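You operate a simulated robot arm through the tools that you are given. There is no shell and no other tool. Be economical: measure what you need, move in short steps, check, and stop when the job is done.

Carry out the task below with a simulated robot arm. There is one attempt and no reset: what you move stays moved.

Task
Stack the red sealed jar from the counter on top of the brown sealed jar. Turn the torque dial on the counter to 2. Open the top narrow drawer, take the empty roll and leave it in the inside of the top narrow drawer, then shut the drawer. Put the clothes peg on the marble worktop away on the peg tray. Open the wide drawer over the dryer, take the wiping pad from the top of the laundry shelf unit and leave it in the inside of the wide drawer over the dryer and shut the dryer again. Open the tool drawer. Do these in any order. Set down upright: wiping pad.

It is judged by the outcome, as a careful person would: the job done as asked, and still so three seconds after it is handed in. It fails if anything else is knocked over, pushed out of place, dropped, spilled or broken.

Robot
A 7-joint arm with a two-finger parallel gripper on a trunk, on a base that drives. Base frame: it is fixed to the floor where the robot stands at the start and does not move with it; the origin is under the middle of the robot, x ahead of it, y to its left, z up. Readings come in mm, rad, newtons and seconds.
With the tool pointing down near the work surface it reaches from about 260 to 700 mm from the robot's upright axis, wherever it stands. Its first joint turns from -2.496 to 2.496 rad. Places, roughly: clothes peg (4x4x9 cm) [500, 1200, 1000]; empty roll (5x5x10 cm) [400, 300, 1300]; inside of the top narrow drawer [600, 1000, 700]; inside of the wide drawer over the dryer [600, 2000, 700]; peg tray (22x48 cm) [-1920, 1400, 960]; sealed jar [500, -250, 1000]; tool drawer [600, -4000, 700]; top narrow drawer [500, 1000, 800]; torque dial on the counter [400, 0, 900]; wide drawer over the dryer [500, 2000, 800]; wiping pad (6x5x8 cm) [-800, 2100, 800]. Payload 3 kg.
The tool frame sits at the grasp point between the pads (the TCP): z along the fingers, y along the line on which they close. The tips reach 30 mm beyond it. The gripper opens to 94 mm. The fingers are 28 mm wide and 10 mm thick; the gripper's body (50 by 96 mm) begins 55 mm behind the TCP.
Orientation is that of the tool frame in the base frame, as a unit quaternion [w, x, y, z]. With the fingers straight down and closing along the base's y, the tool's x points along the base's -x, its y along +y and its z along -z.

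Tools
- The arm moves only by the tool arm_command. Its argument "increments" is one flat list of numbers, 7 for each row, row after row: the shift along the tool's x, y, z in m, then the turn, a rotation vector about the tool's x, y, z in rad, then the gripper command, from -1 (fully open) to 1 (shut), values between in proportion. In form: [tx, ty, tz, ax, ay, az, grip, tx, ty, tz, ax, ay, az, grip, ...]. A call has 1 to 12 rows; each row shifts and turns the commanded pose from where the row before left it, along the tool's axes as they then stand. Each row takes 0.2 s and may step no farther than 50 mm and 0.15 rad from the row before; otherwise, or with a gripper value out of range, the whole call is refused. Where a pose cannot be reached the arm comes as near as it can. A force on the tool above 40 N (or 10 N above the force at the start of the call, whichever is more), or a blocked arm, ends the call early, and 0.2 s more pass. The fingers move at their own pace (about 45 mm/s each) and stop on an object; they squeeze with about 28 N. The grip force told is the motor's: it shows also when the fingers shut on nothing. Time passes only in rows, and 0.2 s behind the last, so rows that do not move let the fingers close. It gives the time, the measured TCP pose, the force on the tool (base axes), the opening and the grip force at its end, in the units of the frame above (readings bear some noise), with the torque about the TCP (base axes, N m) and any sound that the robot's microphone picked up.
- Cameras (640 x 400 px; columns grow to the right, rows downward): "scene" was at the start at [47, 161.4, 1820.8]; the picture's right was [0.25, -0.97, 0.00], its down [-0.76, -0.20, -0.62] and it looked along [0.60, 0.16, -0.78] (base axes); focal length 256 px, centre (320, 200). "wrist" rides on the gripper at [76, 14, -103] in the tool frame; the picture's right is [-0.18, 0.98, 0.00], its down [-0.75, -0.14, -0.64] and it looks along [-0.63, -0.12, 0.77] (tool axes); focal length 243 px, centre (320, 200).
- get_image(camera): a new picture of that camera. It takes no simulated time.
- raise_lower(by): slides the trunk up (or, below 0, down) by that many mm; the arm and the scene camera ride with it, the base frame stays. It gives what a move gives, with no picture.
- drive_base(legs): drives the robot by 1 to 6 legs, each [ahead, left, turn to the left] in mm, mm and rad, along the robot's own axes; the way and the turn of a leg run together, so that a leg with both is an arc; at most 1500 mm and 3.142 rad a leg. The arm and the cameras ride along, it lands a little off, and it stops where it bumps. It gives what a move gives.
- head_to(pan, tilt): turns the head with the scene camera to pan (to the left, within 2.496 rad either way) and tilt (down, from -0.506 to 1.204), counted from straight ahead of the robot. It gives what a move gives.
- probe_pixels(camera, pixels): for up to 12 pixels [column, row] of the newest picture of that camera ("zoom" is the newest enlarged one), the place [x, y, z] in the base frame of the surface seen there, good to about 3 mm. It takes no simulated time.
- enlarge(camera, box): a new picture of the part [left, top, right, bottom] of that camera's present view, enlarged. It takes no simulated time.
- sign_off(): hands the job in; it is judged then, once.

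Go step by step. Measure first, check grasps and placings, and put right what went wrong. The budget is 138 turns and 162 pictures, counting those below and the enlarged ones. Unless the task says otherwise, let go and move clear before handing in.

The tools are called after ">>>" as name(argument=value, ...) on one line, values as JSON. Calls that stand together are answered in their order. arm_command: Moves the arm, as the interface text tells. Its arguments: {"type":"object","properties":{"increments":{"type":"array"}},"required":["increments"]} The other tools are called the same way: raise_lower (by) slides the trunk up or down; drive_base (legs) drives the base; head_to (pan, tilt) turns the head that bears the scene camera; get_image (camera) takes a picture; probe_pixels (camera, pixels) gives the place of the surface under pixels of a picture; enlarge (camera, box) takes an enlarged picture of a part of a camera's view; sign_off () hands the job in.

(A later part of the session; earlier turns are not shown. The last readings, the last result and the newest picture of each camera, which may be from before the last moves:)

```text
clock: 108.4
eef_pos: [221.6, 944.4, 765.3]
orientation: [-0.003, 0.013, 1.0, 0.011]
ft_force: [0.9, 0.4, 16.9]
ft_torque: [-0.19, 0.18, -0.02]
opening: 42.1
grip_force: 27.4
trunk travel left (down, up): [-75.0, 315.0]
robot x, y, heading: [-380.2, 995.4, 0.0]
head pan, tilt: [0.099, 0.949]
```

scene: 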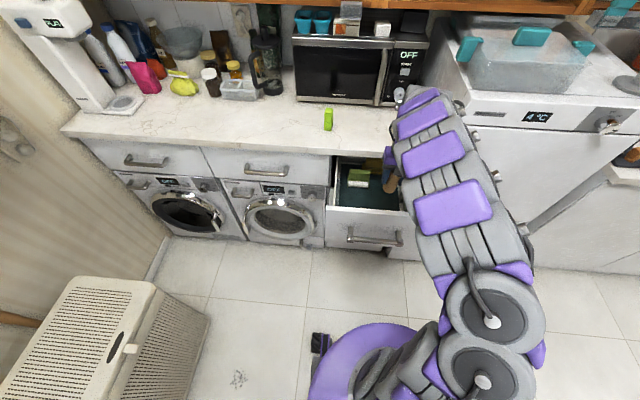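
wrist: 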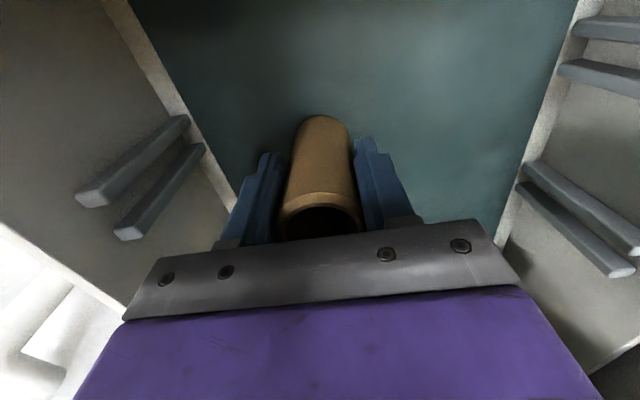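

Contact (17 N). Ease off 1 mm, open gradually, rise.

>>> arm_command(increments=[0, 0, -0.001, 0, 0, 0, 1, 0, 0, 0, 0, 0, 0, 0, 0, 0, 0, 0, 0, 0, -0.3, 0, 0, 0, 0, 0, 0, -0.6, 0, 0, 0, 0, 0, 0, -0.6, 0, 0, -0.03, 0, 0, 0, -0.6, 0, 0, -0.04, 0, 0, 0, -0.6, 0, 0, -0.045, 0, 0, 0, -0.6, 0, 0, -0.045, 0, 0, 0, -0.6, 0, 0, -0.045, 0, 0, 0, -0.6, 0, 0, -0.045, 0, 0, 0, -0.6])

>>> get_image(camera="wrist")

```text
clock: 110.8
eef_pos: [223.3, 939.0, 1014.9]
orientation: [-0.007, 0.013, 1.0, 0.008]
ft_force: [-0.1, 0.1, 0.0]
ft_torque: [0.02, 0.01, 0.01]
opening: 75.2
grip_force: 0.1
trunk travel left (down, up): [-75.0, 315.0]
robot x, y, heading: [-378.1, 991.1, -0.002]
head pan, tilt: [0.099, 0.949]
```

```text
97 pictures are left
```

wrist: 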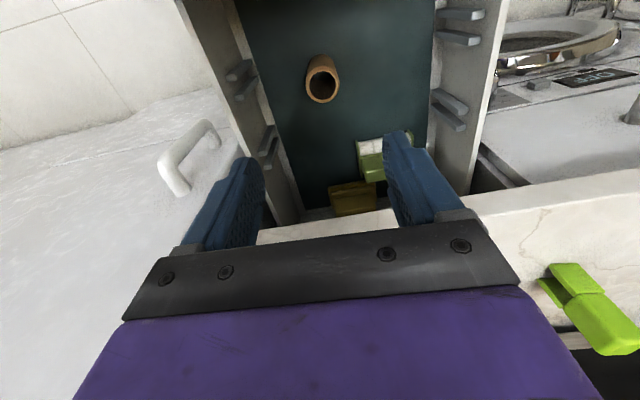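

The roll stands in the drawer at (322,80). To shut it I'll push on the handle bar with closed fingers: back off 300 mm, retract, lower in front of the bar.

>>> drive_base(legs=[[-310, 0, 0]])

>>> arm_command(increments=[0.03, 0.02, 0, 0, 0, 0, 1, 0.03, 0.02, 0, 0, 0, 0, 1, 0, 0, 0.045, 0, 0, 0, 1, 0, 0, 0.045, 0, 0, 0, 1, 0, 0, 0.045, 0, 0, 0, 1, 0, 0, 0.045, 0, 0, 0, 1, 0, 0, 0.03, 0, 0, 0, 1, 0, 0, 0, 0, 0, 0, 1])

>>> get_image(camera="wrist")

>>> get_image(camera="scene")

```text
clock: 113.0
eef_pos: [-88.9, 940.1, 1013.9]
orientation: [-0.006, 0.014, 1.0, 0.009]
ft_force: [-1.1, 0.3, 0.4]
ft_torque: [-0.03, -0.01, -0.02]
opening: 75.4
grip_force: 0.0
trunk travel left (down, up): [-75.0, 315.0]
robot x, y, heading: [-692.1, 997.8, -0.005]
head pan, tilt: [0.099, 0.949]
```

```text
clock: 114.8
eef_pos: [-150.8, 986.2, 807.4]
orientation: [-0.004, 0.013, 1.0, 0.007]
ft_force: [0.7, 0.7, -0.7]
ft_torque: [-0.01, 0.03, 0.0]
opening: 0.2
grip_force: 28.0
trunk travel left (down, up): [-75.0, 315.0]
robot x, y, heading: [-691.1, 993.6, 0.0]
head pan, tilt: [0.099, 0.949]
```

```text
96 pictures are left
```

wrist: 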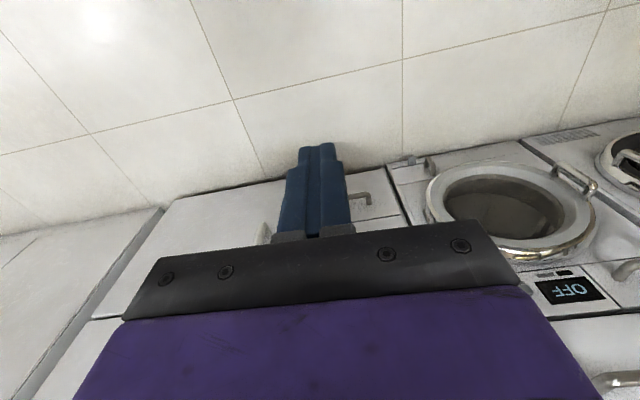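

```text
95 pictures are left
```

scene: 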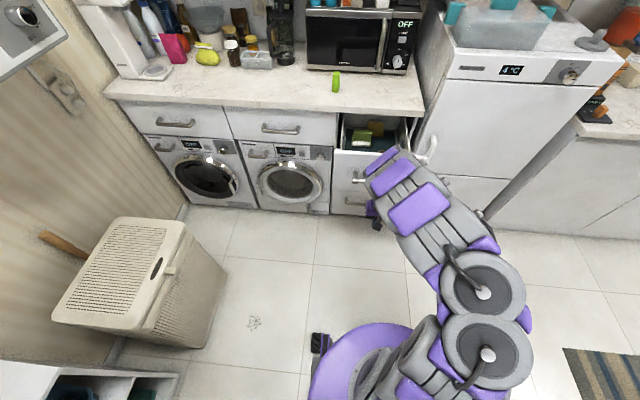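

Fingers are closed in front of the handle at (−151,986,807). I drive ahead to push the drawer in.

>>> drive_base(legs=[[330, 0, 0]])

>>> get_image(camera="wrist")

```text
clock: 116.9
eef_pos: [180.3, 985.9, 806.6]
orientation: [-0.005, 0.014, 1.0, 0.008]
ft_force: [0.0, 0.2, 0.3]
ft_torque: [0.02, 0.0, 0.01]
opening: 0.1
grip_force: 28.0
trunk travel left (down, up): [-75.0, 315.0]
robot x, y, heading: [-361.0, 996.8, 0.002]
head pan, tilt: [0.099, 0.949]
```

```text
94 pictures are left
```

wrist: 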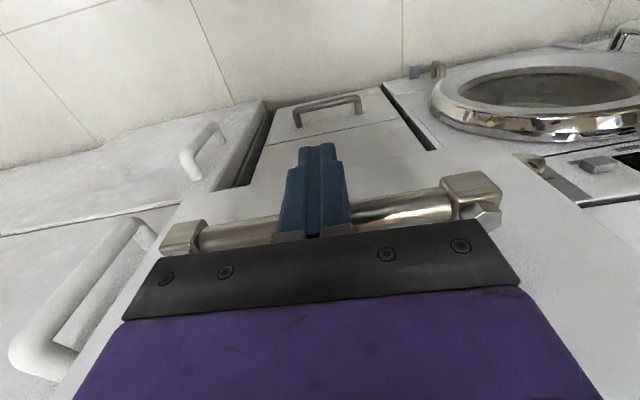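

The bar rides against the fingers. Another 113 mm.

>>> drive_base(legs=[[95, 0, 0]])

>>> drive_base(legs=[[25, 0, 0]])

>>> get_image(camera="wrist")

>>> get_image(camera="scene")

```text
clock: 118.0
eef_pos: [274.5, 986.7, 807.2]
orientation: [-0.004, 0.012, 1.0, 0.008]
ft_force: [0.1, -0.6, -0.4]
ft_torque: [0.02, 0.01, 0.03]
opening: 0.0
grip_force: 27.9
trunk travel left (down, up): [-75.0, 315.0]
robot x, y, heading: [-269.2, 990.2, 0.003]
head pan, tilt: [0.099, 0.949]
```

```text
clock: 119.0
eef_pos: [290.8, 987.9, 810.3]
orientation: [-0.006, 0.011, 1.0, 0.009]
ft_force: [-0.7, -0.2, 0.2]
ft_torque: [-0.02, 0.01, 0.0]
opening: 0.0
grip_force: 28.2
trunk travel left (down, up): [-75.0, 315.0]
robot x, y, heading: [-248.3, 994.2, 0.004]
head pan, tilt: [0.099, 0.949]
stopped in leg 1: the force on the tool passed its limit at 54 N (the readings are from after the stop); the commanded pose is now the measured one
```

```text
93 pictures are left
```

wrist: 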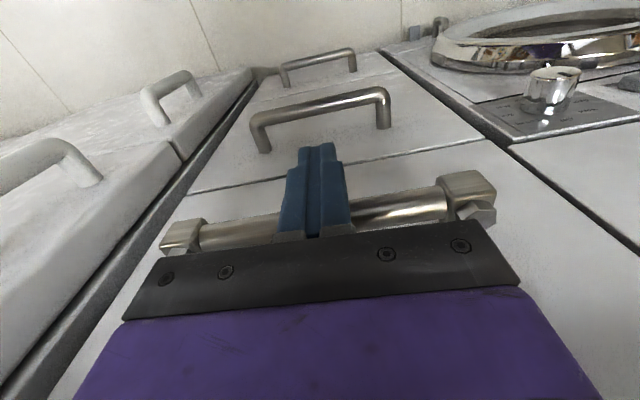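

```text
92 pictures are left
```

scene: 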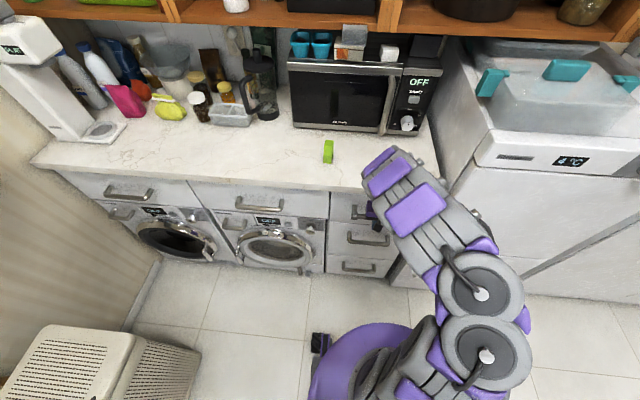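

The drawer is shut. Next the peg: back off, raise, drive left to line up with it.

>>> drive_base(legs=[[-120, 0, 0]])

>>> raise_lower(by=250)

>>> arm_command(increments=[0, 0, -0.045, 0, 0, 0, -1, 0, 0, -0.045, 0, 0, 0, -1, 0, 0, -0.045, 0, 0, 0, -1])

>>> drive_base(legs=[[190, 180, 0]])

>>> get_image(camera="wrist")

>>> get_image(camera="scene")

```text
clock: 120.2
eef_pos: [168.5, 987.1, 809.6]
orientation: [-0.006, 0.01, 1.0, 0.008]
ft_force: [0.3, 0.0, -0.2]
ft_torque: [-0.03, -0.01, 0.0]
opening: 0.1
grip_force: 28.1
trunk travel left (down, up): [-75.0, 315.0]
robot x, y, heading: [-365.3, 992.5, -0.001]
head pan, tilt: [0.099, 0.949]
```

```text
clock: 122.8
eef_pos: [168.6, 986.6, 1058.6]
orientation: [-0.006, 0.011, 1.0, 0.008]
ft_force: [0.0, -0.3, 1.1]
ft_torque: [0.0, 0.01, 0.01]
opening: 0.1
grip_force: 28.3
trunk travel left (down, up): [-325.0, 65.0]
robot x, y, heading: [-365.8, 993.8, 0.002]
head pan, tilt: [0.099, 0.949]
```

```text
clock: 123.6
eef_pos: [169.2, 988.4, 1195.1]
orientation: [-0.006, 0.009, 1.0, 0.008]
ft_force: [-0.4, -0.7, 0.4]
ft_torque: [0.01, 0.0, 0.03]
opening: 68.7
grip_force: 0.0
trunk travel left (down, up): [-325.0, 65.0]
robot x, y, heading: [-365.7, 992.7, 0.008]
head pan, tilt: [0.099, 0.949]
```

```text
clock: 125.5
eef_pos: [359.1, 1152.5, 1194.2]
orientation: [-0.007, 0.014, 1.0, 0.012]
ft_force: [-0.5, 0.3, -0.4]
ft_torque: [-0.02, 0.01, 0.01]
opening: 94.3
grip_force: 0.0
trunk travel left (down, up): [-325.0, 65.0]
robot x, y, heading: [-174.9, 1174.9, -0.004]
head pan, tilt: [0.099, 0.949]
```

```text
91 pictures are left
```

wrist: 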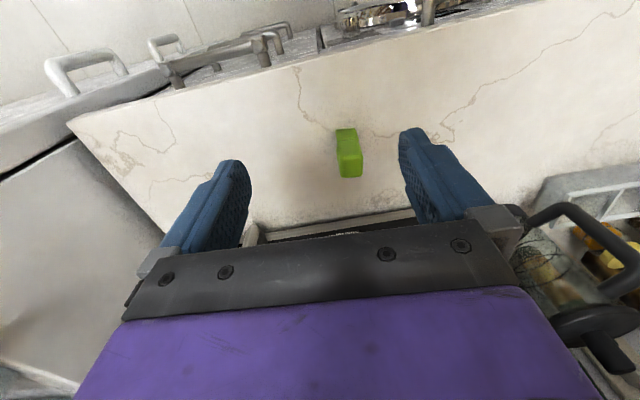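

```text
90 pictures are left
```

scene: 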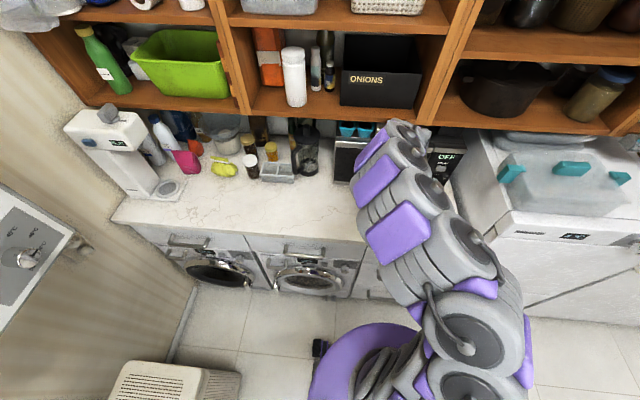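

>>> enlarge(camera="wrist", box=[290, 100, 410, 200])

>>> probe_pixels(camera="zoom", pixels=[[275, 340], [275, 290], [350, 310], [275, 385], [370, 375], [320, 345], [300, 170], [430, 300], [200, 300]])

```text
4.00 times, centred on (350, 150) of wrist
```

zoom: 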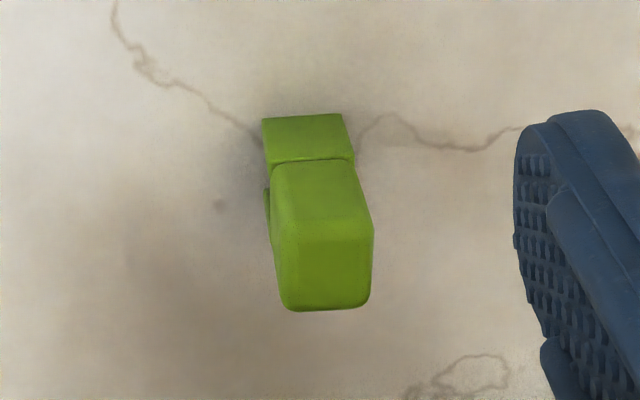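

```text
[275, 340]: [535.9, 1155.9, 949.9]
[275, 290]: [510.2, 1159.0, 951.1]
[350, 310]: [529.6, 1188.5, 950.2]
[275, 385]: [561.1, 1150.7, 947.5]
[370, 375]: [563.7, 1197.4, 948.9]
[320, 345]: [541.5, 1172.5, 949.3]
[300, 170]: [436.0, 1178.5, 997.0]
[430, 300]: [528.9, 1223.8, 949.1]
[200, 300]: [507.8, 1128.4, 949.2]
```

Worktop is at z 949; I probe the peg's upper face.

>>> probe_pixels(camera="zoom", pixels=[[285, 245], [365, 245], [325, 240], [325, 300], [290, 295], [360, 295], [280, 180], [350, 180], [305, 130], [320, 200], [275, 125], [335, 125]])

```text
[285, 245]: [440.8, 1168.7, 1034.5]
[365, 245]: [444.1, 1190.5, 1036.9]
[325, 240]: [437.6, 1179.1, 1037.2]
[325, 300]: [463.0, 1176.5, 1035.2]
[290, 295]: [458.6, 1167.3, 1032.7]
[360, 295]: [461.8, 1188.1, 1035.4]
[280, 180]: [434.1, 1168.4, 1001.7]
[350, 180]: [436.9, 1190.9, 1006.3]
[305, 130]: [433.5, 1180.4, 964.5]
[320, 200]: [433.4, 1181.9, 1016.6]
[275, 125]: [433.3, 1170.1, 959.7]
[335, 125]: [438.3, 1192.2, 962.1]
```

Peg centre (450,1179), 26 mm across y, top 1037. I drive 45 mm nearer, then go above and down.

>>> drive_base(legs=[[60, 20, 0]])

>>> arm_command(increments=[0, 0, 0.035, 0, 0, 0, -1, 0, 0, 0.035, 0, 0, 0, -1, 0, 0, 0.03, 0, 0, 0, -1, 0, 0, 0, 0, 0, 0, -1])

```text
clock: 126.4
eef_pos: [417.4, 1157.0, 1193.1]
orientation: [-0.007, 0.015, 1.0, 0.017]
ft_force: [0.8, -1.3, -0.8]
ft_torque: [0.07, 0.04, 0.0]
opening: 94.1
grip_force: 0.2
trunk travel left (down, up): [-325.0, 65.0]
robot x, y, heading: [-118.6, 1186.2, -0.002]
head pan, tilt: [0.099, 0.949]
```

```text
clock: 127.4
eef_pos: [414.2, 1154.2, 1094.1]
orientation: [-0.005, 0.016, 1.0, 0.018]
ft_force: [-0.1, -1.5, 0.0]
ft_torque: [0.06, -0.01, 0.01]
opening: 93.9
grip_force: 0.0
trunk travel left (down, up): [-325.0, 65.0]
robot x, y, heading: [-118.8, 1183.4, -0.005]
head pan, tilt: [0.099, 0.949]
```

Small tilt fix of 0.036 rad; then centre on the peg and lower.

>>> arm_command(increments=[-0.018, 0.012, 0, -0.036, 0, 0, -1, -0.018, 0.013, 0, 0, 0, 0, -1, 0, 0, 0, 0, 0, 0, -1])

>>> get_image(camera="wrist")

```text
clock: 128.2
eef_pos: [452.3, 1181.0, 1095.6]
orientation: [-0.005, 0.017, 0.999, 0.034]
ft_force: [-1.5, 0.5, 1.1]
ft_torque: [-0.02, -0.02, 0.02]
opening: 94.0
grip_force: 0.0
trunk travel left (down, up): [-325.0, 65.0]
robot x, y, heading: [-116.5, 1183.2, -0.008]
head pan, tilt: [0.099, 0.949]
```

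```text
88 pictures are left
```

wrist: 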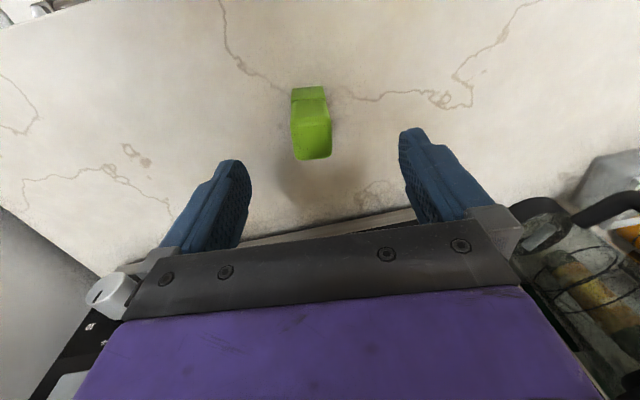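

The tilt went the wrong way; I undo it (+0.068) and check microwave clearance.

>>> arm_command(increments=[0, 0, 0, 0.068, 0, 0, -1, 0, 0, 0, 0, 0, 0, -1])

>>> probe_pixels(camera="wrist", pixels=[[115, 290], [300, 235], [545, 235], [311, 140], [300, 150], [324, 150]])

```text
clock: 128.8
eef_pos: [451.8, 1194.1, 1094.5]
orientation: [-0.006, 0.015, 1.0, -0.005]
ft_force: [-0.5, 0.2, -0.2]
ft_torque: [0.02, -0.02, -0.04]
opening: 94.0
grip_force: 0.2
trunk travel left (down, up): [-325.0, 65.0]
robot x, y, heading: [-116.0, 1189.1, 0.0]
head pan, tilt: [0.099, 0.949]
```

```text
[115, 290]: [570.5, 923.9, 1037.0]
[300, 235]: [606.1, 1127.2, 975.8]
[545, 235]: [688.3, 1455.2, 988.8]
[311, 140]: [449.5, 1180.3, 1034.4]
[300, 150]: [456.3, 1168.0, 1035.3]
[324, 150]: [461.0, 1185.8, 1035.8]
```

Microwave stays at x>570: clear. Shift 14 mm right, 0 in x, lower 90 mm and close on the peg.

>>> arm_command(increments=[0.002, -0.015, 0, 0, 0, 0, -1, 0, 0, 0.04, 0, 0, 0, -1, 0, 0, 0.035, 0, 0, 0, -1, 0, 0, 0.015, 0, 0, 0, -1, 0, 0, 0, 0, 0, 0, -1])

>>> get_image(camera="wrist")

```text
clock: 130.0
eef_pos: [443.3, 1170.5, 1005.7]
orientation: [-0.007, 0.015, 1.0, -0.001]
ft_force: [-0.3, 0.5, 0.7]
ft_torque: [-0.04, -0.01, -0.01]
opening: 93.9
grip_force: 0.1
out of reach, approached as far as the arm can: row 4
trunk travel left (down, up): [-325.0, 65.0]
robot x, y, heading: [-120.6, 1186.0, -0.007]
head pan, tilt: [0.099, 0.949]
```

```text
87 pictures are left
```

wrist: 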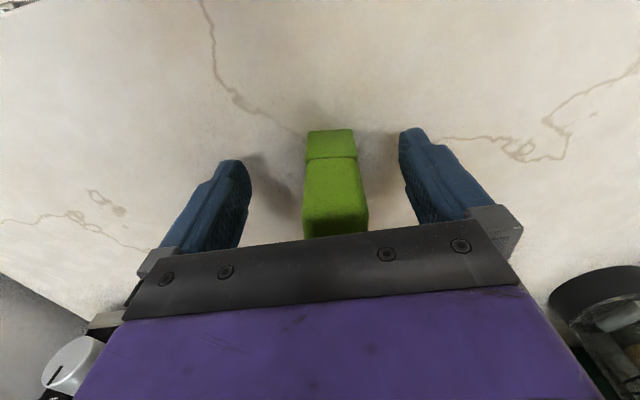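

Shift 8 mm left and close.

>>> arm_command(increments=[-0.003, 0.008, 0, 0, 0, 0, -1, 0, 0, 0, 0, 0, 0, 0, 0, 0, 0, 0, 0, 0, 0.5, 0, 0, 0, 0, 0, 0, 1, 0, 0, 0, 0, 0, 0, 1, 0, 0, 0, 0, 0, 0, 1, 0, 0, 0, 0, 0, 0, 1])

>>> arm_command(increments=[0, 0, -0.02, 0, 0, 0, 1, 0, 0, -0.04, 0, 0, 0, 1, 0, 0, -0.045, 0, 0, 0, 1, 0, 0, -0.045, 0, 0, 0, 1, 0, 0, -0.045, 0, 0, 0, 1, 0, 0, 0, 0, 0, 0, 1])

>>> get_image(camera="wrist")

```text
clock: 131.6
eef_pos: [440.5, 1186.3, 1002.6]
orientation: [-0.006, 0.016, 1.0, -0.003]
ft_force: [-0.8, 1.2, 2.5]
ft_torque: [0.06, -0.01, 0.01]
opening: 33.3
grip_force: 28.0
out of reach, approached as far as the arm can: row 1
trunk travel left (down, up): [-325.0, 65.0]
robot x, y, heading: [-118.7, 1188.3, -0.003]
head pan, tilt: [0.099, 0.949]
```

```text
clock: 133.0
eef_pos: [440.9, 1187.4, 1195.5]
orientation: [-0.007, 0.016, 1.0, -0.002]
ft_force: [0.0, -0.2, -0.5]
ft_torque: [-0.01, -0.04, 0.0]
opening: 33.0
grip_force: 27.8
trunk travel left (down, up): [-325.0, 65.0]
robot x, y, heading: [-120.0, 1190.5, -0.007]
head pan, tilt: [0.099, 0.949]
```

```text
86 pictures are left
```

wrist: 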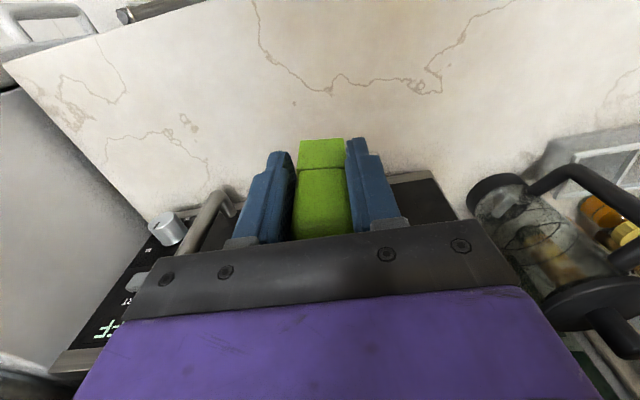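

Peg held (33 mm), its base 54 mm below the TCP. I back off, turn round toward the peg tray side, and look.

>>> drive_base(legs=[[-500, 0, 0], [0, 0, 1.57], [0, 0, 1.57]])

>>> head_to(pan=0.0, tilt=0.6)

>>> get_image(camera="scene")

```text
clock: 143.6
eef_pos: [-1176.0, 1194.2, 1196.0]
orientation: [-0.003, 1.0, -0.023, 0.006]
ft_force: [0.8, -0.3, -0.4]
ft_torque: [-0.02, -0.03, 0.01]
opening: 32.8
grip_force: 28.0
trunk travel left (down, up): [-325.0, 65.0]
robot x, y, heading: [-612.6, 1195.4, 3.119]
head pan, tilt: [0.099, 0.949]
```

```text
clock: 144.4
eef_pos: [-1173.9, 1194.7, 1196.3]
orientation: [-0.002, 1.0, -0.022, 0.006]
ft_force: [-0.3, -0.5, -0.4]
ft_torque: [0.02, -0.02, 0.01]
opening: 33.1
grip_force: 27.9
trunk travel left (down, up): [-325.0, 65.0]
robot x, y, heading: [-619.9, 1187.6, 3.12]
head pan, tilt: [0.0, 0.6]
```

```text
85 pictures are left
```

scene: 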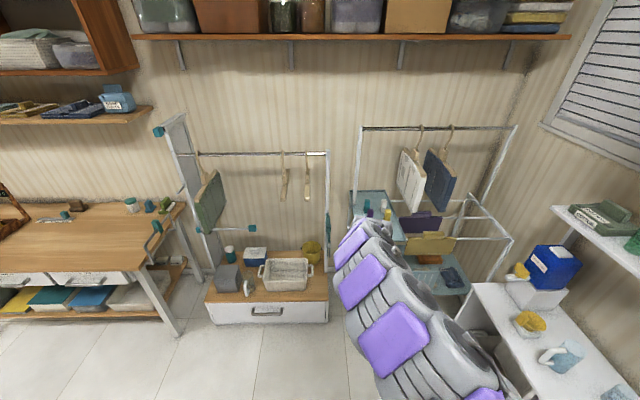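

The teal tray on the rack at (375,210) looks like the peg tray (at y≈1400). I probe it and surrounding rack bars.

>>> enlarge(camera="scene", box=[320, 110, 544, 250])

>>> probe_pixels(camera="scene", pixels=[[370, 200], [360, 215], [397, 240], [385, 205], [440, 243], [425, 222], [355, 210], [400, 128], [480, 205], [460, 285], [412, 180], [440, 180]])

```text
2.86 times, centred on (432, 180) of scene
```

zoom: 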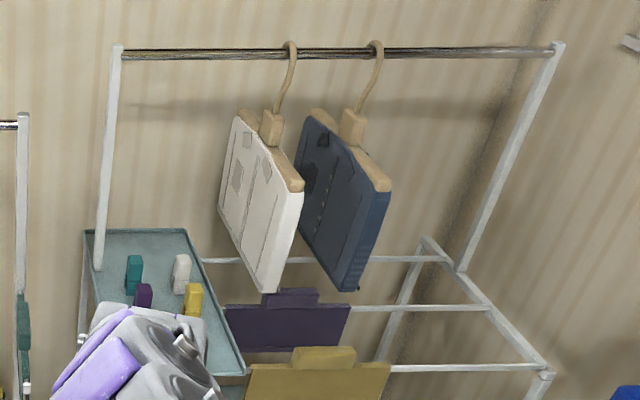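

```text
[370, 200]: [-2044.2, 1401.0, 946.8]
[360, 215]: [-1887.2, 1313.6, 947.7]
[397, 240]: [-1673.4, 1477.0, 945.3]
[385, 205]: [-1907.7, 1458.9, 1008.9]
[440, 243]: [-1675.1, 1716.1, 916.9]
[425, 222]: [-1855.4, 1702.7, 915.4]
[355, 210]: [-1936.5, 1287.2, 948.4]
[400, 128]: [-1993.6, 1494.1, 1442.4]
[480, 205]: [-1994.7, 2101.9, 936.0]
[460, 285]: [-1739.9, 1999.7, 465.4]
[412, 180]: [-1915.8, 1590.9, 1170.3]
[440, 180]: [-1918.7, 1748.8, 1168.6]
```

The tray surface is z≈947, spanning y 1290–1500, near edge x≈−1675, other pegs near x≈−1907. I drive closer and look from the wrist.

>>> drive_base(legs=[[0, -200, 0.02], [480, 0, 0]])

>>> get_image(camera="wrist")

>>> get_image(camera="scene")

```text
clock: 148.4
eef_pos: [-1640.6, 1377.1, 1195.8]
orientation: [-0.005, 1.0, -0.011, 0.005]
ft_force: [0.0, 0.4, -0.2]
ft_torque: [0.04, -0.02, -0.02]
opening: 32.8
grip_force: 28.4
trunk travel left (down, up): [-325.0, 65.0]
robot x, y, heading: [-1084.0, 1387.6, -3.136]
head pan, tilt: [0.0, 0.6]
```

```text
83 pictures are left
```

wrist: 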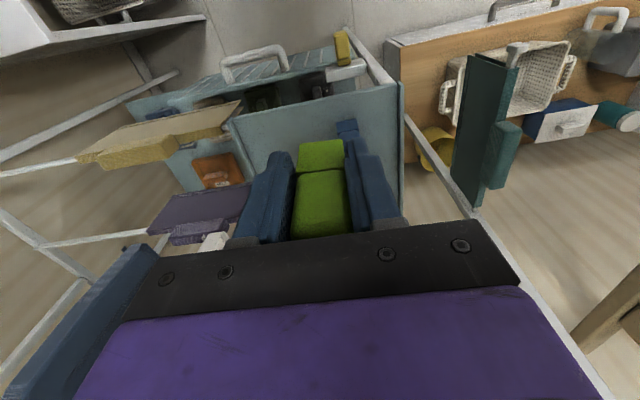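

```text
82 pictures are left
```

scene: 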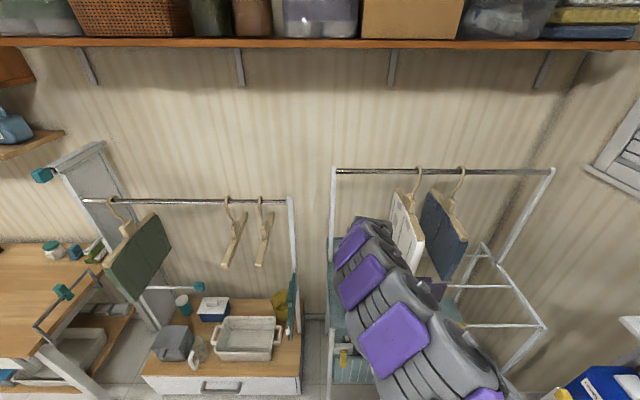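

I probe the tray around the held peg: (260,140), (370,125), the blue peg (347,130), rim.

>>> probe_pixels(camera="wrist", pixels=[[270, 140], [370, 120], [347, 128], [390, 180], [330, 125], [235, 120], [398, 100], [400, 140], [240, 180], [300, 125], [345, 140], [215, 240]])

>>> enlarge(camera="wrist", box=[200, 50, 440, 250])

```text
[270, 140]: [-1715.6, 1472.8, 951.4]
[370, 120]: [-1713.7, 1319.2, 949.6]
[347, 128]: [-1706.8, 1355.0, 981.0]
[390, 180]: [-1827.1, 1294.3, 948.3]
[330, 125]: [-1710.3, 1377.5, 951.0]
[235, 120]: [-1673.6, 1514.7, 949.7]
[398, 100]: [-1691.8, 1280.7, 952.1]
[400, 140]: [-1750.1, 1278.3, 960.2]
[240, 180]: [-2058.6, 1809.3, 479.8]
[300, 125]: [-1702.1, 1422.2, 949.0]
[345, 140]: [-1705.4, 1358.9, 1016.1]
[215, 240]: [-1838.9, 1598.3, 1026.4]
```

```text
2.00 times, centred on (320, 150) of wrist
```

zoom: 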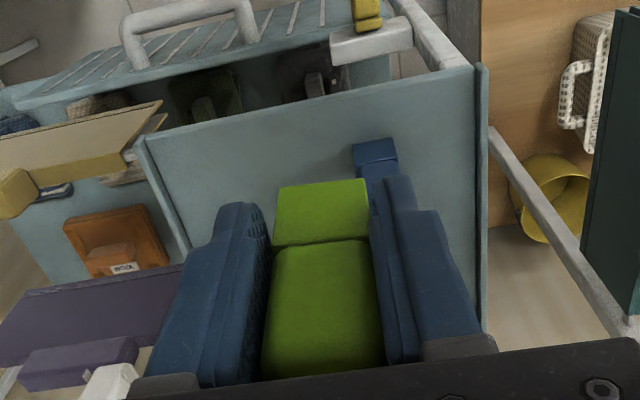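

A blue peg already stands at (−1707,1355). I'll set mine at (−1727,1438): drive 85 mm ahead and shift.

>>> drive_base(legs=[[88, -30, 0]])

>>> arm_command(increments=[0, -0.033, 0, 0, 0, 0, 1, 0, 0, 0.045, 0, 0, 0, 1, 0, 0, 0.045, 0, 0, 0, 1, 0, 0, 0, 0, 0, 0, 1])

>>> get_image(camera="wrist")

```text
clock: 149.5
eef_pos: [-1728.9, 1397.1, 1195.7]
orientation: [-0.008, 1.0, -0.012, 0.004]
ft_force: [-0.1, -0.2, 0.3]
ft_torque: [-0.03, -0.02, 0.01]
opening: 32.8
grip_force: 27.4
trunk travel left (down, up): [-325.0, 65.0]
robot x, y, heading: [-1172.8, 1418.0, -3.134]
head pan, tilt: [0.0, 0.6]
```

```text
clock: 150.5
eef_pos: [-1726.4, 1438.8, 1109.2]
orientation: [-0.005, 1.0, -0.011, 0.003]
ft_force: [1.2, -0.4, 0.4]
ft_torque: [-0.01, 0.0, -0.01]
opening: 32.7
grip_force: 28.1
trunk travel left (down, up): [-325.0, 65.0]
robot x, y, heading: [-1171.3, 1412.1, -3.136]
head pan, tilt: [0.0, 0.6]
```

```text
80 pictures are left
```

wrist: 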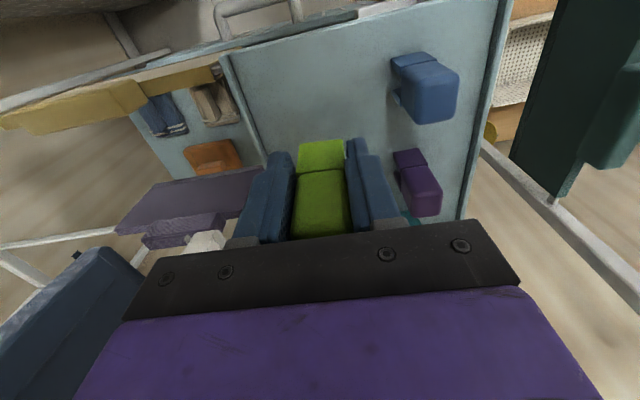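

Free space below appears good; I verify neighbours: purple peg (420,185), navy hanging (60,330), and tray spots.

>>> probe_pixels(camera="wrist", pixels=[[425, 190], [410, 160], [430, 95], [270, 130], [320, 130], [205, 240], [415, 220], [60, 330], [215, 195], [240, 110]])

```text
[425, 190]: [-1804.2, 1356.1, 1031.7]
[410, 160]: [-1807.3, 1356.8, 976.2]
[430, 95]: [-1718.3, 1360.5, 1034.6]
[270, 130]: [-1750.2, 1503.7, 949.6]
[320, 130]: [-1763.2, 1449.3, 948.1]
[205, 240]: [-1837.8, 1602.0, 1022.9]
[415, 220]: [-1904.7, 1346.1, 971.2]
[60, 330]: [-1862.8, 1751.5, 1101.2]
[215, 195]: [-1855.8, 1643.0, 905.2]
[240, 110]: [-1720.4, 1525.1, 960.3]
```

All clear. Lower to just above the tray.

>>> arm_command(increments=[0, 0, 0.045, 0, 0, 0, 1, 0, 0, 0.04, 0, 0, 0, 1, 0, 0, 0.01, 0, 0, 0, 1, 0, 0, 0, 0, 0, 0, 1])

>>> arm_command(increments=[0, 0, 0.003, 0, 0, 0, 1, 0, 0, 0.002, 0, 0, 0, 1, 0, 0, 0, 0, 0, 0, 1])

```text
clock: 151.5
eef_pos: [-1725.0, 1442.8, 1012.9]
orientation: [-0.003, 1.0, -0.012, 0.003]
ft_force: [0.1, -0.9, 0.3]
ft_torque: [-0.02, 0.0, 0.0]
opening: 32.9
grip_force: 27.4
trunk travel left (down, up): [-325.0, 65.0]
robot x, y, heading: [-1171.1, 1415.2, -3.138]
head pan, tilt: [0.0, 0.6]
```

```text
clock: 152.3
eef_pos: [-1724.8, 1441.6, 1008.0]
orientation: [-0.004, 1.0, -0.01, 0.004]
ft_force: [-0.8, 0.3, -1.1]
ft_torque: [-0.01, -0.03, -0.01]
opening: 32.7
grip_force: 28.5
trunk travel left (down, up): [-325.0, 65.0]
robot x, y, heading: [-1166.7, 1411.5, -3.138]
head pan, tilt: [0.0, 0.6]
```

>>> arm_command(increments=[0, 0, 0.002, 0, 0, 0, 1, 0, 0, 0.002, 0, 0, 0, 1, 0, 0, 0, 0, 0, 0, 1])

>>> arm_command(increments=[0, 0, 0.001, 0, 0, 0, 1, 0, 0, 0, 0, 0, 0, 1])

```text
clock: 153.1
eef_pos: [-1725.3, 1442.4, 1002.9]
orientation: [-0.002, 1.0, -0.011, 0.003]
ft_force: [0.2, -0.1, -0.5]
ft_torque: [-0.01, 0.0, 0.02]
opening: 32.7
grip_force: 28.2
trunk travel left (down, up): [-325.0, 65.0]
robot x, y, heading: [-1172.4, 1413.9, -3.142]
head pan, tilt: [0.0, 0.6]
```

```text
clock: 153.7
eef_pos: [-1727.1, 1442.8, 1001.5]
orientation: [-0.002, 1.0, -0.011, 0.004]
ft_force: [0.1, 0.4, 0.5]
ft_torque: [0.03, 0.04, -0.04]
opening: 32.6
grip_force: 28.0
trunk travel left (down, up): [-325.0, 65.0]
robot x, y, heading: [-1170.0, 1409.9, -3.135]
head pan, tilt: [0.0, 0.6]
```

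No contact yet at 1001.5; a few more 1 mm steps.

>>> arm_command(increments=[0, 0, 0.001, 0, 0, 0, 1, 0, 0, 0.001, 0, 0, 0, 1, 0, 0, 0, 0, 0, 0, 1])

>>> arm_command(increments=[0, 0, 0.001, 0, 0, 0, 1, 0, 0, 0, 0, 0, 0, 1])

```text
clock: 154.5
eef_pos: [-1725.2, 1442.1, 1001.1]
orientation: [-0.003, 1.0, -0.011, 0.003]
ft_force: [-3.3, 0.0, 19.6]
ft_torque: [-0.1, 0.22, -0.02]
opening: 33.0
grip_force: 28.2
trunk travel left (down, up): [-325.0, 65.0]
robot x, y, heading: [-1170.1, 1414.0, -3.137]
head pan, tilt: [0.0, 0.6]
```

```text
clock: 155.1
eef_pos: [-1724.9, 1442.9, 999.0]
orientation: [-0.003, 1.0, -0.011, 0.003]
ft_force: [-2.9, 0.7, 21.5]
ft_torque: [-0.09, 0.26, -0.02]
opening: 32.5
grip_force: 27.8
trunk travel left (down, up): [-325.0, 65.0]
robot x, y, heading: [-1167.6, 1416.4, -3.139]
head pan, tilt: [0.0, 0.6]
```

Contact. Ease off 2 mm, open to a moderate width, rise, and look.

>>> arm_command(increments=[0, 0, -0.002, 0, 0, 0, 1, 0, 0, 0, 0, 0, 0, 0.2, 0, 0, 0, 0, 0, 0, -0.1, 0, 0, 0, 0, 0, 0, -0.2, 0, 0, 0, 0, 0, 0, -0.2, 0, 0, -0.03, 0, 0, 0, -0.2, 0, 0, -0.04, 0, 0, 0, -0.2, 0, 0, -0.045, 0, 0, 0, -0.2, 0, 0, -0.045, 0, 0, 0, -0.2, 0, 0, -0.045, 0, 0, 0, -0.2])

>>> get_image(camera="wrist")

```text
clock: 157.3
eef_pos: [-1727.0, 1441.3, 1209.1]
orientation: [-0.003, 1.0, -0.011, 0.004]
ft_force: [-0.1, -0.2, -0.1]
ft_torque: [-0.04, 0.02, -0.01]
opening: 56.3
grip_force: 0.1
trunk travel left (down, up): [-325.0, 65.0]
robot x, y, heading: [-1169.7, 1416.0, -3.142]
head pan, tilt: [0.0, 0.6]
```

```text
79 pictures are left
```

wrist: 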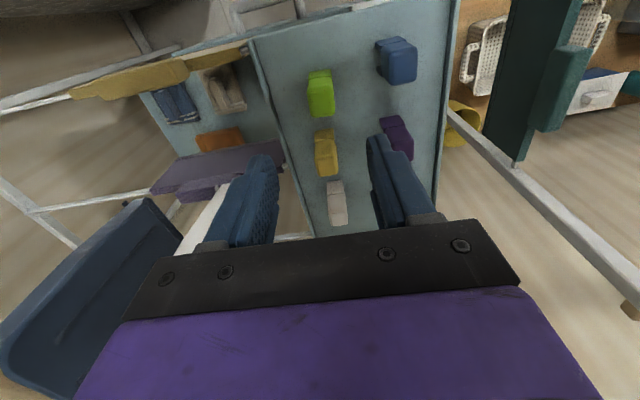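

The green peg stands on the tray at (320,92). I back off and look toward the laundry shelf unit for the wiping pad.

>>> drive_base(legs=[[-500, 0, 0]])

>>> head_to(pan=-1.2, tilt=0.75)

>>> get_image(camera="scene")

```text
clock: 160.3
eef_pos: [-1229.6, 1441.2, 1209.5]
orientation: [-0.004, 1.0, -0.007, 0.003]
ft_force: [-0.2, -0.7, -0.2]
ft_torque: [0.03, 0.03, -0.02]
opening: 56.5
grip_force: 0.1
trunk travel left (down, up): [-325.0, 65.0]
robot x, y, heading: [-673.9, 1420.9, -3.135]
head pan, tilt: [0.0, 0.6]
```

```text
clock: 161.7
eef_pos: [-1228.1, 1440.7, 1209.6]
orientation: [-0.004, 1.0, -0.007, 0.003]
ft_force: [-0.2, -0.8, 0.3]
ft_torque: [0.0, 0.0, 0.01]
opening: 56.5
grip_force: 0.1
trunk travel left (down, up): [-325.0, 65.0]
robot x, y, heading: [-671.9, 1419.6, -3.124]
head pan, tilt: [-1.201, 0.75]
```

```text
78 pictures are left
```

scene: 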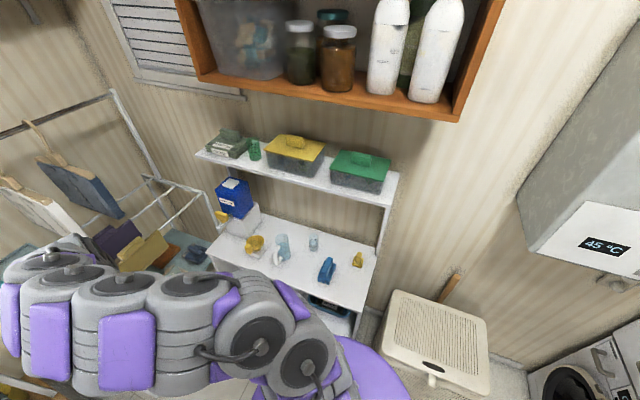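

Items stand on the shelf unit's top; I enlarge to identify the wiping pad.

>>> enlarge(camera="scene", box=[200, 180, 400, 305])

>>> probe_pixels(camera="scene", pixels=[[326, 268], [358, 260], [314, 243], [282, 247], [255, 243], [255, 150], [340, 290], [230, 190]])

```text
3.20 times, centred on (300, 242) of scene
```

zoom: 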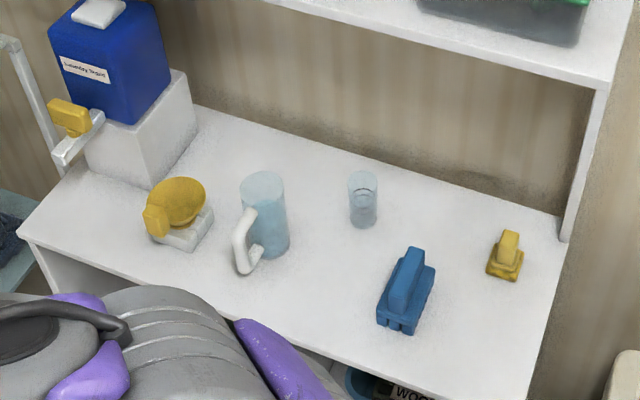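

```text
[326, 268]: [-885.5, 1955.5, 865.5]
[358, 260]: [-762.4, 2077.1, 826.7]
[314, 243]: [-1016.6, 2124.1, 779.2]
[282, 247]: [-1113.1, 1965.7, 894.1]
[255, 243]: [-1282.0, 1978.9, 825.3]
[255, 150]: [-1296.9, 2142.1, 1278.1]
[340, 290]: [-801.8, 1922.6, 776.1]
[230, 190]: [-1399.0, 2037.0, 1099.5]
```

The small yellow handled pad at (−762,2077) matches the wiping pad. Before opening the dryer drawer I check where the hamper stands.

>>> probe_pixels(camera="scene", pixels=[[388, 350], [400, 295], [480, 330], [480, 385], [430, 380], [455, 280], [385, 300]])

>>> probe_pixels(camera="zoom", pixels=[[510, 240], [510, 258], [490, 265], [520, 265], [505, 275], [515, 250], [400, 280], [600, 90], [530, 210]])

```text
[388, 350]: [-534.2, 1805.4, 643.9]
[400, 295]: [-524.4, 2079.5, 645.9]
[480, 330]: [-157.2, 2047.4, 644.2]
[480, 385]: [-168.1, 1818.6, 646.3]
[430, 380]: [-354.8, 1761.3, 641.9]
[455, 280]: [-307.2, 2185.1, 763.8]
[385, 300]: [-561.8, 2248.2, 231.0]
```

```text
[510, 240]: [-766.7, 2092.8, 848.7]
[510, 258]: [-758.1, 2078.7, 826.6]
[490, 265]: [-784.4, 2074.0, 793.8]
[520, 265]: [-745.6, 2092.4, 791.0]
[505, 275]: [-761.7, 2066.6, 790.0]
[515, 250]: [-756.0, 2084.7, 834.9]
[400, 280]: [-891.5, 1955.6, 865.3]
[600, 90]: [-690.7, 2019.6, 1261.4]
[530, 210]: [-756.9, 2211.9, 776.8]
```

The hamper fills x −540…−160, y 1760…2100, so I must pull the dryer drawer from beside it, standing near (−150,1455). I turn back to face +x (left turn, via −y), drive there, lower the trunk.

>>> drive_base(legs=[[0, 0, 1.56], [0, 0, 1.56], [440, 30, 0]])

>>> head_to(pan=0.7, tilt=0.95)

>>> get_image(camera="scene")

```text
clock: 172.1
eef_pos: [329.2, 1439.6, 1208.7]
orientation: [-0.003, 0.002, 1.0, -0.003]
ft_force: [0.4, -0.5, 0.8]
ft_torque: [-0.01, 0.01, -0.02]
opening: 56.3
grip_force: 0.2
trunk travel left (down, up): [-325.0, 65.0]
robot x, y, heading: [-228.9, 1458.1, 0.017]
head pan, tilt: [-1.201, 0.75]
```

```text
clock: 173.9
eef_pos: [327.2, 1440.1, 1209.2]
orientation: [-0.002, 0.002, 1.0, -0.003]
ft_force: [0.3, -0.4, 1.1]
ft_torque: [-0.04, 0.05, 0.02]
opening: 56.5
grip_force: 0.0
trunk travel left (down, up): [-325.0, 65.0]
robot x, y, heading: [-228.7, 1460.4, 0.024]
head pan, tilt: [0.7, 0.949]
```

```text
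76 pictures are left
```

scene: 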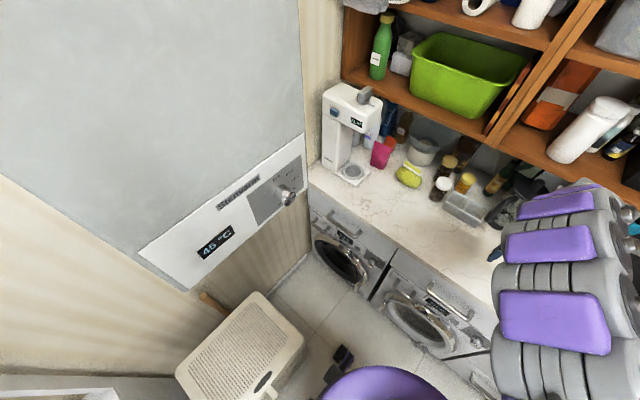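

I check clearances: the black base part (340,355), hamper (300,345), boiler (230,240), and drawer handle (345,222).

>>> probe_pixels(camera="scene", pixels=[[340, 352], [335, 375], [325, 395], [300, 345], [265, 393], [230, 245], [290, 195], [328, 212], [345, 222], [362, 232], [330, 200], [450, 300]])

>>> enlarge(camera="scene", box=[290, 180, 450, 290])

```text
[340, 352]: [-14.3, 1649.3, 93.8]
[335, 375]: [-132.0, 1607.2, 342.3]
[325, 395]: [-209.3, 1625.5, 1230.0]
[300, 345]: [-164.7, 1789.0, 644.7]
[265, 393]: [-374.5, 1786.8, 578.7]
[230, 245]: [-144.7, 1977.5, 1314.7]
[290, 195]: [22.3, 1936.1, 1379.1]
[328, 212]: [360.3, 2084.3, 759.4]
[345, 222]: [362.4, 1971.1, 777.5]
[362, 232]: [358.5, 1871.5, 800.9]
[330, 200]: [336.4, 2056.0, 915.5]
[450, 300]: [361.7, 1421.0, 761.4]
```

```text
3.64 times, centred on (370, 235) of scene
```

zoom: 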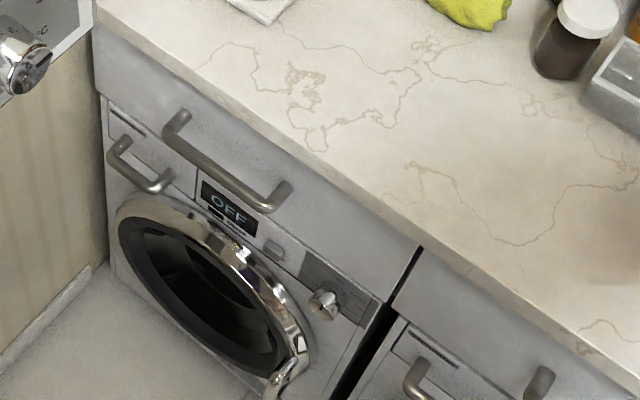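

The hamper clears by ~80 mm and the boiler (y>1936, z>1300) stays beyond. Now the bar's exact span.

>>> probe_pixels(camera="zoom", pixels=[[172, 128], [195, 152], [220, 172], [245, 190], [268, 205], [285, 188], [420, 235], [100, 60]])

>>> raise_lower(by=-110)

```text
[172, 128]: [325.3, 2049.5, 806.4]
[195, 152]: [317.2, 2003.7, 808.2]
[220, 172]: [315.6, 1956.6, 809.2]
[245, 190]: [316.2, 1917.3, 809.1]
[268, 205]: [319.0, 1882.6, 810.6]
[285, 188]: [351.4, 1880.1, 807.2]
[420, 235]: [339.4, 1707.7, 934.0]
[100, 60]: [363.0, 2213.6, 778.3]
```

```text
clock: 175.3
eef_pos: [326.8, 1439.8, 1101.3]
orientation: [-0.002, 0.001, 1.0, -0.003]
ft_force: [-0.1, -0.3, 0.4]
ft_torque: [-0.02, -0.01, -0.03]
opening: 56.4
grip_force: 0.1
trunk travel left (down, up): [-215.0, 175.0]
robot x, y, heading: [-230.2, 1457.0, 0.025]
head pan, tilt: [0.7, 0.949]
```

Bar spans y 1880–2055 at x≈316, z≈809. I swing the arm left and back to (225,1800), then begin the turn to horizontal.

>>> arm_command(increments=[0.0125, 0.045, 0, 0, 0, 0, -1, 0.0125, 0.045, 0, 0, 0, 0, -1, 0.0125, 0.045, 0, 0, 0, 0, -1, 0.0125, 0.045, 0, 0, 0, 0, -1, 0.0125, 0.045, 0, 0, 0, 0, -1, 0.0125, 0.045, 0, 0, 0, 0, -1, 0.0125, 0.045, 0, 0, 0, 0, -1, 0.0125, 0.045, 0, 0, 0, 0, -1])

>>> arm_command(increments=[0, 0, 0, -0.0806, -0.0806, 0.0806, -1, 0, 0, 0, -0.0806, -0.0806, 0.0806, -1, 0, 0, 0, -0.0806, -0.0806, 0.0806, -1, 0, 0, 0, -0.0806, -0.0806, 0.0806, -1, 0, 0, 0, -0.0806, -0.0806, 0.0806, -1, 0, 0, 0, -0.0806, -0.0806, 0.0806, -1, 0, 0, 0, -0.0806, -0.0806, 0.0806, -1, 0, 0, 0, -0.0806, -0.0806, 0.0806, -1, 0, 0, 0, -0.0806, -0.0806, 0.0806, -1, 0, 0, 0, -0.0806, -0.0806, 0.0806, -1, 0, 0, 0, -0.0806, -0.0806, 0.0806, -1, 0, 0, 0, -0.0806, -0.0806, 0.0806, -1])

>>> arm_command(increments=[0, 0, 0, -0.0806, -0.0806, 0.0806, -1, 0, 0, 0, -0.0806, -0.0806, 0.0806, -1, 0, 0, 0, -0.0806, -0.0806, 0.0806, -1, 0, 0, 0, 0, 0, 0, -1])

>>> get_image(camera="scene")

```text
clock: 177.1
eef_pos: [166.1, 1699.5, 1076.7]
orientation: [-0.001, -0.003, 1.0, 0.002]
ft_force: [0.1, -0.3, -0.1]
ft_torque: [-0.02, -0.02, -0.02]
opening: 94.1
grip_force: 0.1
out of reach, approached as far as the arm can: row 4, 5, 6, 7, 8
trunk travel left (down, up): [-215.0, 175.0]
robot x, y, heading: [-225.6, 1456.9, 0.019]
head pan, tilt: [0.7, 0.949]
```

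```text
clock: 179.7
eef_pos: [295.2, 1761.7, 1149.6]
orientation: [0.367, 0.353, 0.755, 0.413]
ft_force: [0.0, -0.4, 0.4]
ft_torque: [0.01, -0.02, -0.02]
opening: 93.9
grip_force: 0.0
out of reach, approached as far as the arm can: row 4, 5, 6, 7, 8, 9, 10, 11, 12
trunk travel left (down, up): [-215.0, 175.0]
robot x, y, heading: [-227.1, 1458.1, 0.021]
head pan, tilt: [0.7, 0.949]
```

```text
clock: 180.7
eef_pos: [295.6, 1760.6, 1147.6]
orientation: [0.442, 0.442, 0.602, 0.497]
ft_force: [1.1, 0.1, -0.3]
ft_torque: [-0.03, -0.01, 0.0]
opening: 93.8
grip_force: 0.0
trunk travel left (down, up): [-215.0, 175.0]
robot x, y, heading: [-226.0, 1458.4, 0.023]
head pan, tilt: [0.7, 0.949]
```

```text
74 pictures are left
```

scene: 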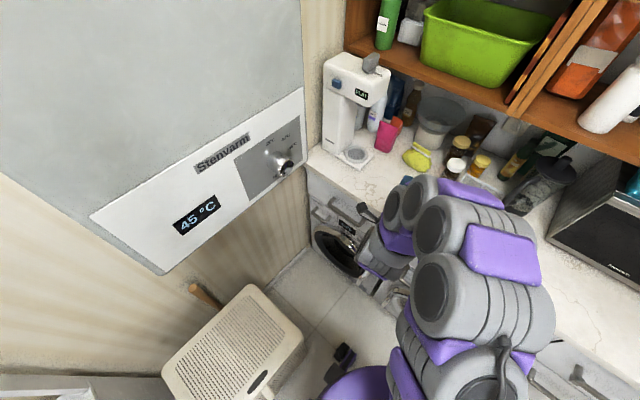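

Nearly there. I finish the turn, pull back to x≈230, and descend to handle height at y≈1915.

>>> arm_command(increments=[0, 0, -0.033, -0.053, -0.109, 0.053, -1, 0, 0, -0.033, -0.053, -0.109, 0.053, -1, 0.019, -0.042, 0, 0, 0, 0, -1, 0.019, -0.042, 0, 0, 0, 0, -1, 0.019, -0.042, 0, 0, 0, 0, -1, 0.019, -0.042, 0, 0, 0, 0, -1, 0.019, -0.042, 0, 0, 0, 0, -1, 0.019, -0.042, 0, 0, 0, 0, -1, 0.019, -0.042, 0, 0, 0, 0, -1, 0.019, -0.042, 0, 0, 0, 0, -1, 0, 0, 0, 0, 0, 0, -1])

>>> get_image(camera="wrist")

>>> get_image(camera="scene")

```text
clock: 182.2
eef_pos: [303.7, 1719.9, 982.1]
orientation: [0.552, 0.557, 0.438, 0.439]
ft_force: [-0.5, -0.7, 0.1]
ft_torque: [-0.04, 0.0, 0.01]
opening: 93.9
grip_force: 0.1
trunk travel left (down, up): [-215.0, 175.0]
robot x, y, heading: [-226.9, 1457.0, 0.021]
head pan, tilt: [0.7, 0.949]
stopped in row 7: the arm was blocked; the commanded pose is now the measured one
```

```text
73 pictures are left
```

wrist: 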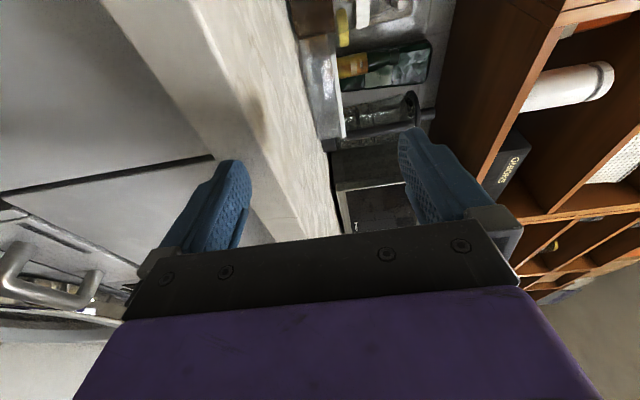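

```text
72 pictures are left
```

scene: 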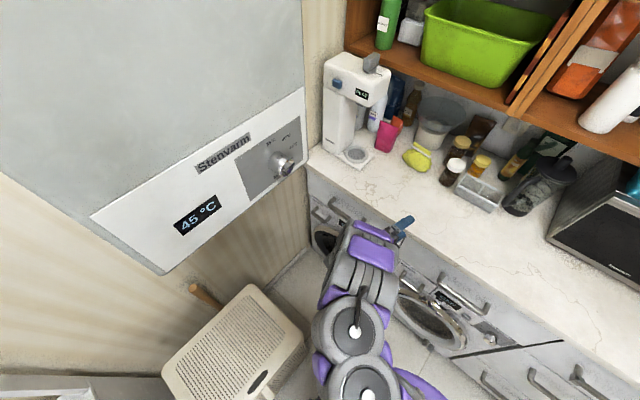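

The lower finger ran onto the worktop edge. I drive the base back 120 mm to free it, then see the posture.

>>> arm_command(increments=[0, 0.015, 0, 0, 0, 0, -1, 0, 0, 0, 0, 0, 0, -1])

>>> drive_base(legs=[[-110, 0, -0.02]])

>>> arm_command(increments=[0, 0, 0, -0.02, 0.115, -0.02, -1, 0, 0, 0, -0.02, 0.115, -0.02, -1, 0, 0, 0, 0, 0, 0, -1])

```text
clock: 182.8
eef_pos: [303.3, 1719.9, 997.9]
orientation: [0.554, 0.555, 0.44, 0.438]
ft_force: [1.0, 0.4, 0.1]
ft_torque: [0.0, 0.0, 0.0]
opening: 94.1
grip_force: 0.0
trunk travel left (down, up): [-215.0, 175.0]
robot x, y, heading: [-226.6, 1459.5, 0.02]
head pan, tilt: [0.7, 0.949]
```

```text
clock: 184.0
eef_pos: [198.3, 1709.1, 997.8]
orientation: [0.557, 0.561, 0.432, 0.433]
ft_force: [0.9, 0.4, 0.4]
ft_torque: [0.03, 0.02, 0.01]
opening: 93.8
grip_force: 0.1
trunk travel left (down, up): [-215.0, 175.0]
robot x, y, heading: [-339.7, 1455.1, -0.001]
head pan, tilt: [0.7, 0.949]
```

```text
clock: 184.8
eef_pos: [198.1, 1705.7, 998.0]
orientation: [0.523, 0.488, 0.495, 0.493]
ft_force: [-0.2, -0.8, 0.3]
ft_torque: [0.03, 0.02, -0.03]
opening: 93.8
grip_force: 0.1
trunk travel left (down, up): [-215.0, 175.0]
robot x, y, heading: [-337.8, 1458.5, -0.002]
head pan, tilt: [0.7, 0.949]
```

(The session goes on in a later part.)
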